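You operate a simulated robot arm through the tools that you are given. There is no shell and no other tool. Be economical: measure what you need, move in short steps, check, and stop when the job is done.

You run a simulated robot arm. Do the job below in one go: nothing can be reset, and whatever is moved stays where it is left.

JOB
Put one of the round biscuits from the window sill by the chiller on the coated slab there.
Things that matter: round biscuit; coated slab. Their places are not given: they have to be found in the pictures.

It is judged by the outcome, as a careful person would: the job done as asked, and still so three seconds after it is handed in. It fails if anything else is knocked over, pushed out of place, dropped, spilled or broken.

ROBOT AND FRAMES
A 7-joint arm with a two-finger parallel gripper, fixed in place. Base frame: the origin is at the foot of the arm, x ahead of it, y to its left, z up; the work surface is at about z = 0. Readings come in m, degrees, newtons and seconds.
With the tool pointing down near the work surface it reaches from about 0.22 to 0.58 m from the base axis. Its first joint turns from -66.0 to 66.0 degrees. Payload 2.5 kg.
The TCP is the grasp point between the finger pads, 0.023 m short of the fingertips. In the tool frame z runs along the fingers and y along their closing line. The gripper opens to 0.094 m. The fingers are 0.038 m wide and 0.01 m thick; the gripper's body (0.054 by 0.096 m) begins 0.039 m behind the TCP.
Orientation is told as [roll, pitch, yaw] about the base's x, y, z axes, in that order, counted from this pose: with the fingers straight down and closing along the base's y, the tool's x points along the base's -x, its y along +y and its z along -z.

CONTROLS
- The arm moves only by the tool step_arm. Its arguments are lists of equal length, an entry for each row: "gripper": the gripper command, from -1 (fully open) to 1 (shut), values between in proportion; "linear": the shift along the base's x, y, z in m, a list of three; "rotation": the turn, a rotation vector about the base's x, y, z in degrees, a list of three. In form: {"gripper": [gripper, ...], "linear": [[x, y, z], ...], "rotation": [[rx, ry, rz], ...]}. A call has 1 to 8 rows; each row is the pose to reach, as a shift and turn from the pose commanded when the call began. Each row takes 0.2 s and may step no farther than 0.05 m and 8.6 degrees from the row before; otherwise, or with a gripper value out of range, the whole call is refused. Where a pose cannot be reached the arm comes as near as it can. A force on the tool above 40 N (or 10 N above the force at the start of the call, whichever is more), or a blocked arm, ends the call early, and 0.2 s more pass. The fingers move at their own pace (about 0.108 m/s each) and stop on an object; they squeeze with about 40 N. The grip force told is the motor's: it shows also when the fingers shut on nothing. Time passes only in rows, and 0.2 s behind the last, so rows that repeat a pose let the fingers close. The reply holds the time, the measured pose of the TCP, the force on the tool along the base axes, the opening and the grip force, in the units named above and with some noise.
- Cameras (640 x 400 px; columns grow to the right, rows downward): "scene" is fixed at [0.1242, -0.4167, 0.5356]; the picture's right is [0.77, -0.63, 0.00], its down [-0.42, -0.52, -0.74] and it looks along [0.47, 0.57, -0.67] (base axes); focal length 374 px, centre (320, 200). "wrist" rides on the gripper at [-0.039, 0, -0.044] in the tool frame; the picture's right is [0.00, -1.00, 0.00], its down [0.97, 0.00, -0.24] and it looks along [0.24, 0.00, 0.97] (tool axes); focal length 218 px, centre (320, 200).
- grab_frame(camera): a new picture of that camera. It takes no simulated time.
- probe_pixels(camera, pixels): there is no depth. For up to 12 entries [column, row, z] of the newest picture of that camera ("zoom" is the newest enlarged one), the place [x, y] in the base frame at which the ray of that pixel passes the height z, good to about 0.002 m. It takes no simulated time.
- inspect(camera, box): a new picture of the part [left, top, right, bottom] of that camera's present view, enlarged. It takes no simulated time.
- job_done(): hands the job in; it is judged then, once.

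Go step by step. Measure first, check grasps and placings, and put right what went wrong. The budget is 60 turns and 22 pictures, counting those below and the enlarged ones. Unless the task says otherwise, let go and move clear before handing in, and close with one line.

The tools are called after "Emit:" as a command line: name --argument value ..., lists and objects as JSON in quotes. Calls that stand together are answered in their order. step_arm: Moves the arm, as the interface text tells. Its arguments: {"type":"object","properties":{"gripper":{"type":"array"},"linear":{"type":"array"},"rotation":{"type":"array"}},"required":["gripper","linear","rotation"]} The other tools are called the same way: grab_frame (camera) takes a picture; probe_pixels (camera, pixels) gives the place at which the rays of pixels pass given heights; inspect (camera, box) takes an enlarged picture of a part of a camera's view; job_done () hands the job in.

At the start:

```text
time: 0.0
ee_pos: [0.3919, -0.1227, 0.2264]
tool_rot: [-0.1, 0.0, 0.0]
contact_force: [0.1, -0.8, -0.3]
width: 0.0941
grasp_force: 0.0
```

scene: 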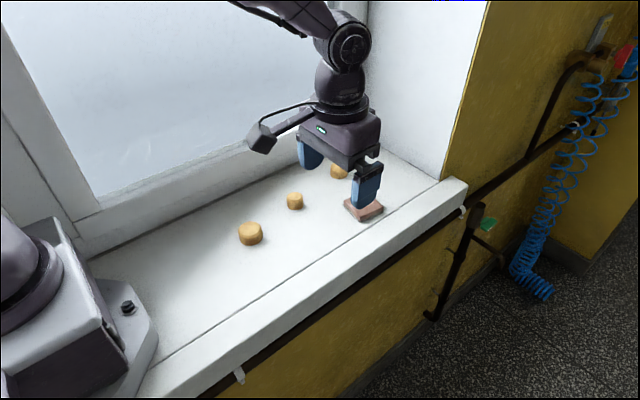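
wrist: 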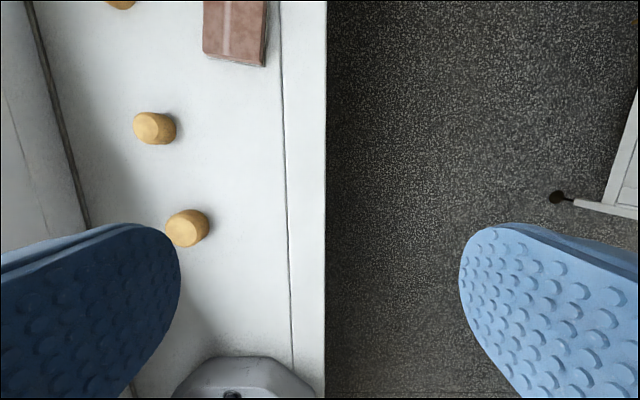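

The pictures show three round biscuits (scene ≈(250,233), (295,201), (339,171)) and a reddish slab at ≈(363,208). I'll enlarge them to measure.

Emit:
inspect --camera "scene" --box '[220, 140, 400, 252]'

Emit:
inspect --camera "wrist" --box '[60, 0, 340, 260]'

Emit:
probe_pixels --camera "wrist" --pixels '[[153, 128, 0.02], [185, 229, 0.02], [205, 55, 0.02], [262, 65, 0.02], [266, 2, 0.02], [280, 100, 0.0], [326, 200, 0.0], [60, 130, 0.0]]'

Emit:
probe_pixels --camera "scene" --pixels '[[250, 227, 0.02], [295, 196, 0.02], [339, 168, 0.02], [363, 208, 0.02], [250, 245, 0.0], [295, 209, 0.0]]'

```text
3.56 times, centred on (310, 196) of scene
```

zoom: 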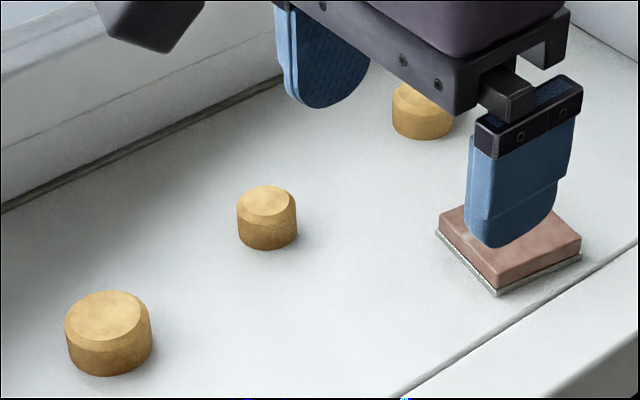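

```text
1.54 times, centred on (200, 130) of wrist
```

zoom: 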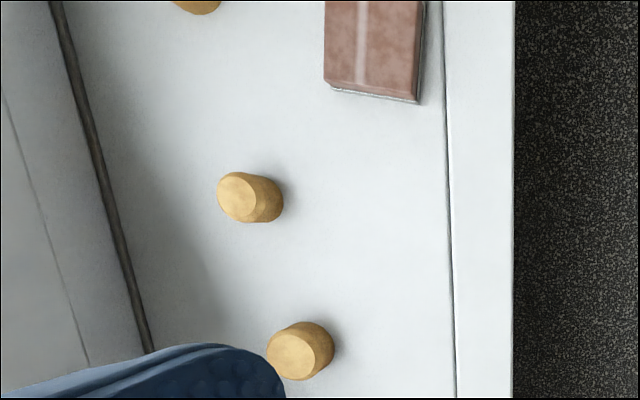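

```text
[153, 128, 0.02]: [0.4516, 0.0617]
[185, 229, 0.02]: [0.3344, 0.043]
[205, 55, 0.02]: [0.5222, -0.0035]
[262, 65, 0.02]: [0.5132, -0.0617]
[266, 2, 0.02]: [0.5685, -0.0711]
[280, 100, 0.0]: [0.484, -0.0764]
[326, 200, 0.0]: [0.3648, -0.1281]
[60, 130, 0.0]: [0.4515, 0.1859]
```

```text
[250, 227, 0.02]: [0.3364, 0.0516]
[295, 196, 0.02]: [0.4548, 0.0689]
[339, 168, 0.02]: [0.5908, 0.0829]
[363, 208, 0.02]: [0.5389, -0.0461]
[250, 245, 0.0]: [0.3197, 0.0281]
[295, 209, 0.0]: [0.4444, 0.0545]
```

The biscuits are about 0.035–0.046 m wide and 0.025 m high; the middle one, near (0.445, 0.057), is the smallest and has the most room. I'll move above it at the same height and look straight down.

Emit:
step_arm --gripper '[-1, -1, -1, -1, -1, -1]' --linear '[[0.013, 0.045, 0], [0.026, 0.09, 0], [0.04, 0.135, 0], [0.053, 0.18, 0], [0.053, 0.18, -0.04], [0.053, 0.18, -0.04]]' --rotation '[[0, 0, 0], [0, 0, 0], [0, 0, 0], [0, 0, 0], [0, 0, 0], [0, 0, 0]]'

Emit:
grab_frame --camera "wrist"

Emit:
inspect --camera "scene" --box '[220, 120, 420, 245]'

```text
time: 1.4
ee_pos: [0.4453, 0.0577, 0.186]
tool_rot: [0.0, 0.1, 0.1]
contact_force: [0.6, 0.4, 0.3]
width: 0.0939
grasp_force: 0.1
```

```text
17 pictures are left
```

wrist: 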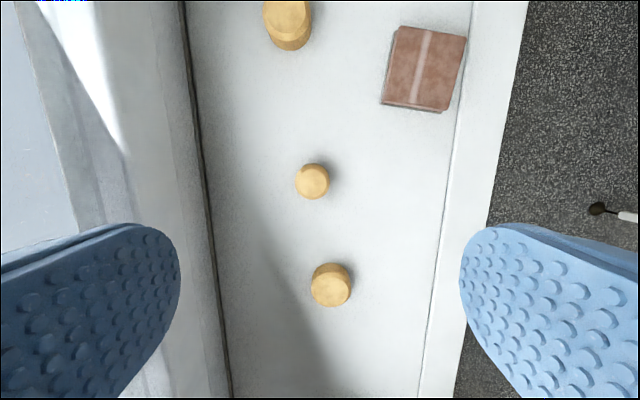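

```text
3.20 times, centred on (320, 182) of scene
```

zoom: 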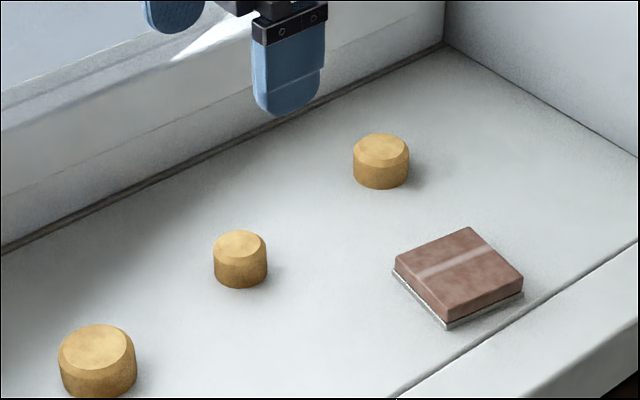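

The middle biscuit is at wrist (312,181) and the slab's corners are at (397,26), (466,38), (447,111), (382,104). I'll convert these to base coordinates.

Emit:
probe_pixels --camera "wrist" --pixels '[[312, 181, 0.025], [296, 181, 0.012], [329, 181, 0.012], [312, 199, 0.0], [312, 164, 0.025], [399, 27, 0.02], [466, 38, 0.02], [447, 110, 0.02], [384, 102, 0.02], [425, 68, 0.02]]'

Emit:
probe_pixels --camera "zoom" --pixels '[[240, 244, 0.025], [240, 288, 0.0], [398, 267, 0.02], [469, 228, 0.02], [522, 279, 0.02], [447, 320, 0.02], [446, 328, 0.0], [393, 275, 0.0], [523, 294, 0.0], [240, 244, 0.035], [240, 244, 0.015]]'

```text
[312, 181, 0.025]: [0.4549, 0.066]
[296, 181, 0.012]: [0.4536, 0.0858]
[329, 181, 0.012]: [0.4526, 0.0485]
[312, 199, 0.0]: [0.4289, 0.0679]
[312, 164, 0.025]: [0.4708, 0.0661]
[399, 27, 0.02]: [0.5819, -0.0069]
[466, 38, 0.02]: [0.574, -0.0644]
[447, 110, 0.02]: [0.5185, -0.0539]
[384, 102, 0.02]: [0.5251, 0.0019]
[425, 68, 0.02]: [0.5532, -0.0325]
```

```text
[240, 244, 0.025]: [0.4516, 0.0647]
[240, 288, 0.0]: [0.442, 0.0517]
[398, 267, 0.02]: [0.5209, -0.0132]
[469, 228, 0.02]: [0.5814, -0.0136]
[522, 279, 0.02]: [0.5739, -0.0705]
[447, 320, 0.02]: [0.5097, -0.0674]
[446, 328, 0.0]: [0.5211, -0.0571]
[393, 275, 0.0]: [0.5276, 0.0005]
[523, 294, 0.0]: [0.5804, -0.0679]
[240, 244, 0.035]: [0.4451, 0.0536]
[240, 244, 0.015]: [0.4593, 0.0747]
```

The biscuit's centre is (0.453, 0.0655), about 0.034 m wide and 0.025 m high. Matching both views puts the slab's top at z≈0.012, centred on (0.553, −0.035). I'll lower over the biscuit with the fingers open, partway first.

Emit:
step_arm --gripper '[-1, -1, -1, -1, -1, -1]' --linear '[[0.008, 0.008, -0.03], [0.008, 0.008, -0.07], [0.008, 0.008, -0.11], [0.008, 0.008, -0.135], [0.008, 0.008, -0.157], [0.008, 0.008, -0.157]]' --rotation '[[0, 0, 0], [0, 0, 0], [0, 0, 0], [0, 0, 0], [0, 0, 0], [0, 0, 0]]'

Emit:
grab_frame --camera "wrist"

```text
time: 2.8
ee_pos: [0.4533, 0.0662, 0.0288]
tool_rot: [0.0, 0.0, -0.1]
contact_force: [-0.3, 0.2, 0.0]
width: 0.0941
grasp_force: 0.0
```

```text
15 pictures are left
```

wrist: 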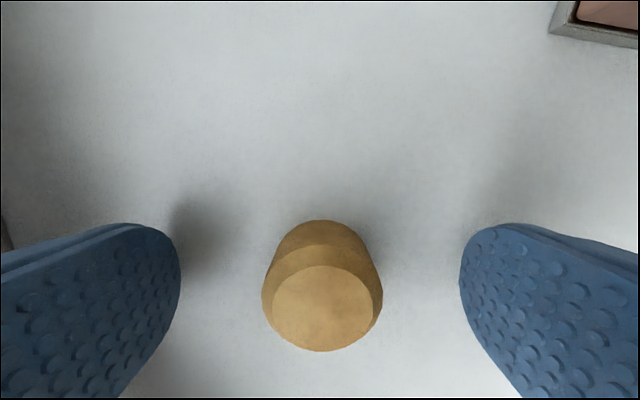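

The biscuit is centred between the fingers at (322,290). I'll close gradually and read the width and grip force.

Emit:
step_arm --gripper '[-0.2, 0.1, 0.25, 0.32, 0.36, 0.36]' --linear '[[0, 0, 0], [0, 0, 0], [0, 0, 0], [0, 0, 0], [0, 0, 0], [0, 0, 0]]' --rotation '[[0, 0, 0], [0, 0, 0], [0, 0, 0], [0, 0, 0], [0, 0, 0], [0, 0, 0]]'

Emit:
probe_pixels --camera "wrist" --pixels '[[323, 308, 0.025], [323, 308, 0.03]]'

```text
time: 4.2
ee_pos: [0.4535, 0.066, 0.0293]
tool_rot: [0.1, 0.0, 0.0]
contact_force: [0.3, 0.2, 0.4]
width: 0.0328
grasp_force: 14.3
```

```text
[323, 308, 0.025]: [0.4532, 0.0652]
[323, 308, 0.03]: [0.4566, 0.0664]
```

The fingers stopped on the biscuit at 0.0328 m with a mild 14 N grip. I'll lift a little and check that it holds.

Emit:
step_arm --gripper '[0.4, 0.4, 0.4, 0.4, 0.4]' --linear '[[0, 0, 0], [0, 0, 0.015], [0, 0, 0.04], [0, 0, 0.07], [0, 0, 0.07]]' --rotation '[[0, 0, 0], [0, 0, 0], [0, 0, 0], [0, 0, 0], [0, 0, 0]]'

Emit:
grab_frame --camera "wrist"

Emit:
inspect --camera "scene" --box '[220, 120, 420, 245]'

```text
time: 5.4
ee_pos: [0.4541, 0.0653, 0.1]
tool_rot: [-0.1, 0.0, 0.0]
contact_force: [-0.4, 0.3, 0.2]
width: 0.0331
grasp_force: 14.2
```

```text
14 pictures are left
```

wrist: 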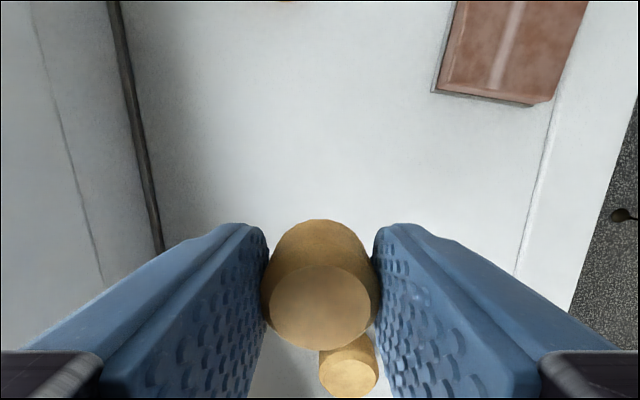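

```text
3.20 times, centred on (320, 182) of scene
```

zoom: 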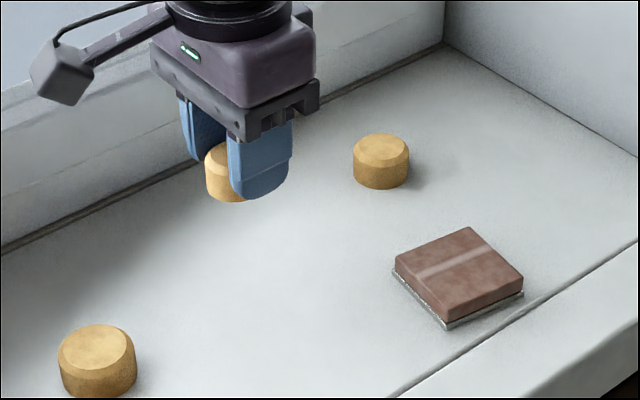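

The biscuit is held level at 0.033 m. I'll carry it above the slab at (0.553, −0.035).

Emit:
step_arm --gripper '[0.4, 0.4, 0.4, 0.4, 0.4]' --linear '[[0.025, -0.025, 0], [0.05, -0.05, 0], [0.075, -0.075, 0], [0.1, -0.1, 0], [0.1, -0.1, 0]]' --rotation '[[0, 0, 0], [0, 0, 0], [0, 0, 0], [0, 0, 0], [0, 0, 0]]'

Emit:
grab_frame --camera "wrist"

Emit:
inspect --camera "scene" --box '[260, 100, 460, 225]'

```text
time: 6.6
ee_pos: [0.5545, -0.034, 0.0994]
tool_rot: [-0.1, 0.0, -0.1]
contact_force: [0.7, 0.9, -0.1]
width: 0.033
grasp_force: 14.2
```

```text
12 pictures are left
```

wrist: 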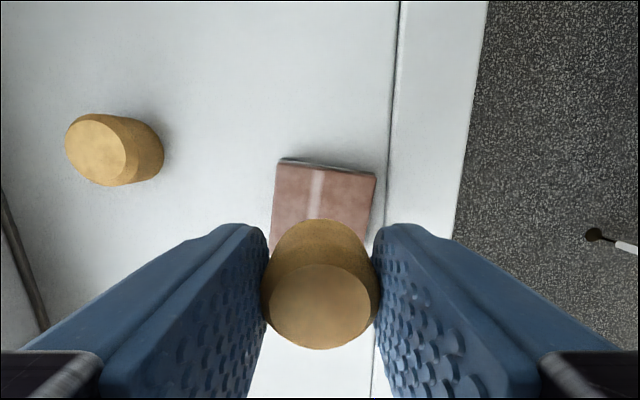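

```text
3.20 times, centred on (360, 162) of scene
```

zoom: 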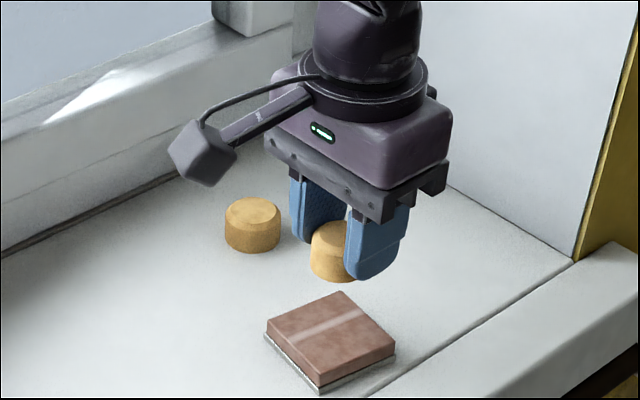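

Before lowering I'll check the slab's far corners, wrist (279,162) and (376,176).

Emit:
probe_pixels --camera "wrist" --pixels '[[279, 162, 0.012], [376, 176, 0.012], [279, 162, 0.018], [376, 176, 0.018], [270, 235, 0.012]]'

Emit:
probe_pixels --camera "zoom" --pixels '[[342, 292, 0.012], [395, 345, 0.012], [318, 380, 0.012], [268, 328, 0.012], [342, 292, 0.018], [395, 345, 0.018]]'

```text
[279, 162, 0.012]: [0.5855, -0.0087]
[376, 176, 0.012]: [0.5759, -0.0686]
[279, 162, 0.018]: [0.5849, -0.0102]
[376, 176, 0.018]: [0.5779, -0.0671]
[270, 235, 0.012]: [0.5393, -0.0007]
```

```text
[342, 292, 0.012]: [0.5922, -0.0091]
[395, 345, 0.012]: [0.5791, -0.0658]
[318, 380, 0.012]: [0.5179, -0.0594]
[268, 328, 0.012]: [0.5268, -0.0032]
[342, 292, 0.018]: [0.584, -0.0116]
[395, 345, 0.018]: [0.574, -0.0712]
```

The centre is confirmed at (0.553, −0.035), with the top at z about 0.013–0.017. I'll lower to just above contact (TCP 0.049).

Emit:
step_arm --gripper '[0.4, 0.4, 0.4, 0.4]' --linear '[[0, 0, -0.02], [0, 0, -0.04], [0, 0, -0.05], [0, 0, -0.05]]' --rotation '[[0, 0, 0], [0, 0, 0], [0, 0, 0], [0, 0, 0]]'

Emit:
inspect --camera "scene" --box '[300, 140, 420, 215]'

```text
time: 7.6
ee_pos: [0.5532, -0.0348, 0.0497]
tool_rot: [0.1, 0.1, 0.0]
contact_force: [0.6, 0.0, 0.2]
width: 0.0331
grasp_force: 14.0
```

```text
5.33 times, centred on (360, 178) of scene
```

zoom: 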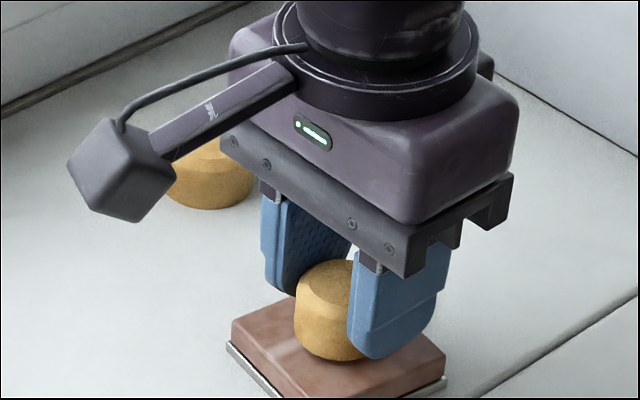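

No contact yet, and the biscuit hangs just above the slab. I'll lower in millimetre steps and watch the force.

Emit:
step_arm --gripper '[0.4, 0.4, 0.4]' --linear '[[0, 0, -0.001], [0, 0, -0.002], [0, 0, -0.003]]' --rotation '[[0, 0, 0], [0, 0, 0], [0, 0, 0]]'

```text
time: 8.4
ee_pos: [0.5538, -0.0347, 0.0472]
tool_rot: [0.0, 0.0, 0.0]
contact_force: [-0.3, -0.6, 0.3]
width: 0.033
grasp_force: 14.3
```

Still no contact at 0.0465, so I'll go down a little more.

Emit:
step_arm --gripper '[0.4, 0.4]' --linear '[[0, 0, -0.001], [0, 0, -0.002]]' --rotation '[[0, 0, 0], [0, 0, 0]]'

```text
time: 9.0
ee_pos: [0.554, -0.035, 0.0463]
tool_rot: [0.0, -0.1, 0.0]
contact_force: [-4.4, -0.3, 12.1]
width: 0.033
grasp_force: 14.4
```

There's contact with 12 N upward, so the biscuit is resting on the slab. I'll ease up half a millimetre and open slowly.

Emit:
step_arm --gripper '[0.4, 0.3, 0.2, 0.1, 0.0, -0.3, -0.3]' --linear '[[0, 0, 0.001], [0, 0, 0.001], [0, 0, 0.001], [0, 0, 0.001], [0, 0, 0.001], [0, 0, 0.001], [0, 0, 0.001]]' --rotation '[[0, 0, 0], [0, 0, 0], [0, 0, 0], [0, 0, 0], [0, 0, 0], [0, 0, 0], [0, 0, 0]]'

Emit:
grab_frame --camera "wrist"

```text
time: 10.6
ee_pos: [0.5528, -0.0331, 0.0454]
tool_rot: [0.1, 0.0, 0.0]
contact_force: [0.3, -0.3, 0.0]
width: 0.0612
grasp_force: 0.1
```

```text
9 pictures are left
```

wrist: 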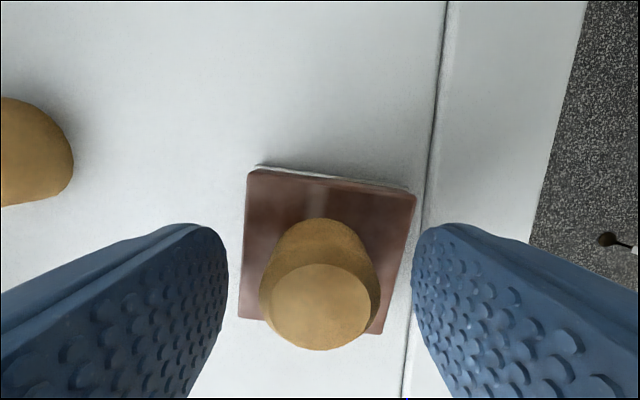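

The biscuit is released and sits on the slab with clearance on both sides. I'll rise straight up and look.

Emit:
step_arm --gripper '[-0.3, -0.3, -0.3, -0.3, -0.3, -0.3, -0.3]' --linear '[[0, 0, 0.015], [0, 0, 0.04], [0, 0, 0.075], [0, 0, 0.11], [-0.04, 0, 0.13], [-0.08, 0, 0.13], [-0.08, 0, 0.13]]' --rotation '[[0, 0, 0], [0, 0, 0], [0, 0, 0], [0, 0, 0], [0, 0, 0], [0, 0, 0], [0, 0, 0]]'

Emit:
grab_frame --camera "wrist"

Emit:
inspect --camera "scene" --box '[220, 120, 420, 245]'

```text
time: 12.2
ee_pos: [0.4728, -0.0354, 0.1756]
tool_rot: [0.0, 0.0, -0.1]
contact_force: [0.9, 0.0, 0.2]
width: 0.0612
grasp_force: 0.1
```

```text
8 pictures are left
```

wrist: 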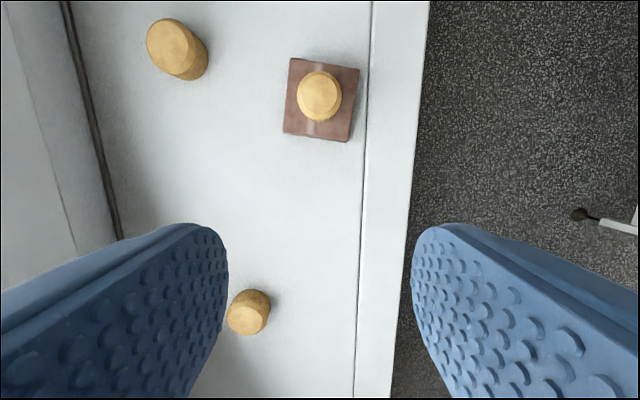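

```text
3.20 times, centred on (320, 182) of scene
```

zoom: 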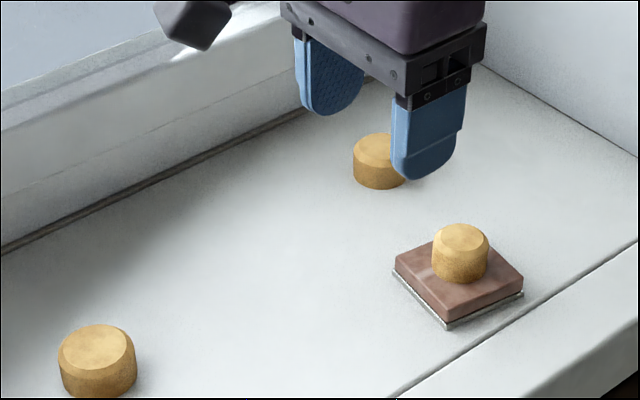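

The biscuit stands upright in the middle of the slab (zoom (460,252)). The slab and the other two biscuits haven't moved and the gripper is clear, so I'm handing in.

Emit:
job_done

```text
The job is handed in.
```

One round biscuit, the middle one of the three, now stands upright in the centre of the coated slab, and nothing else was moved.
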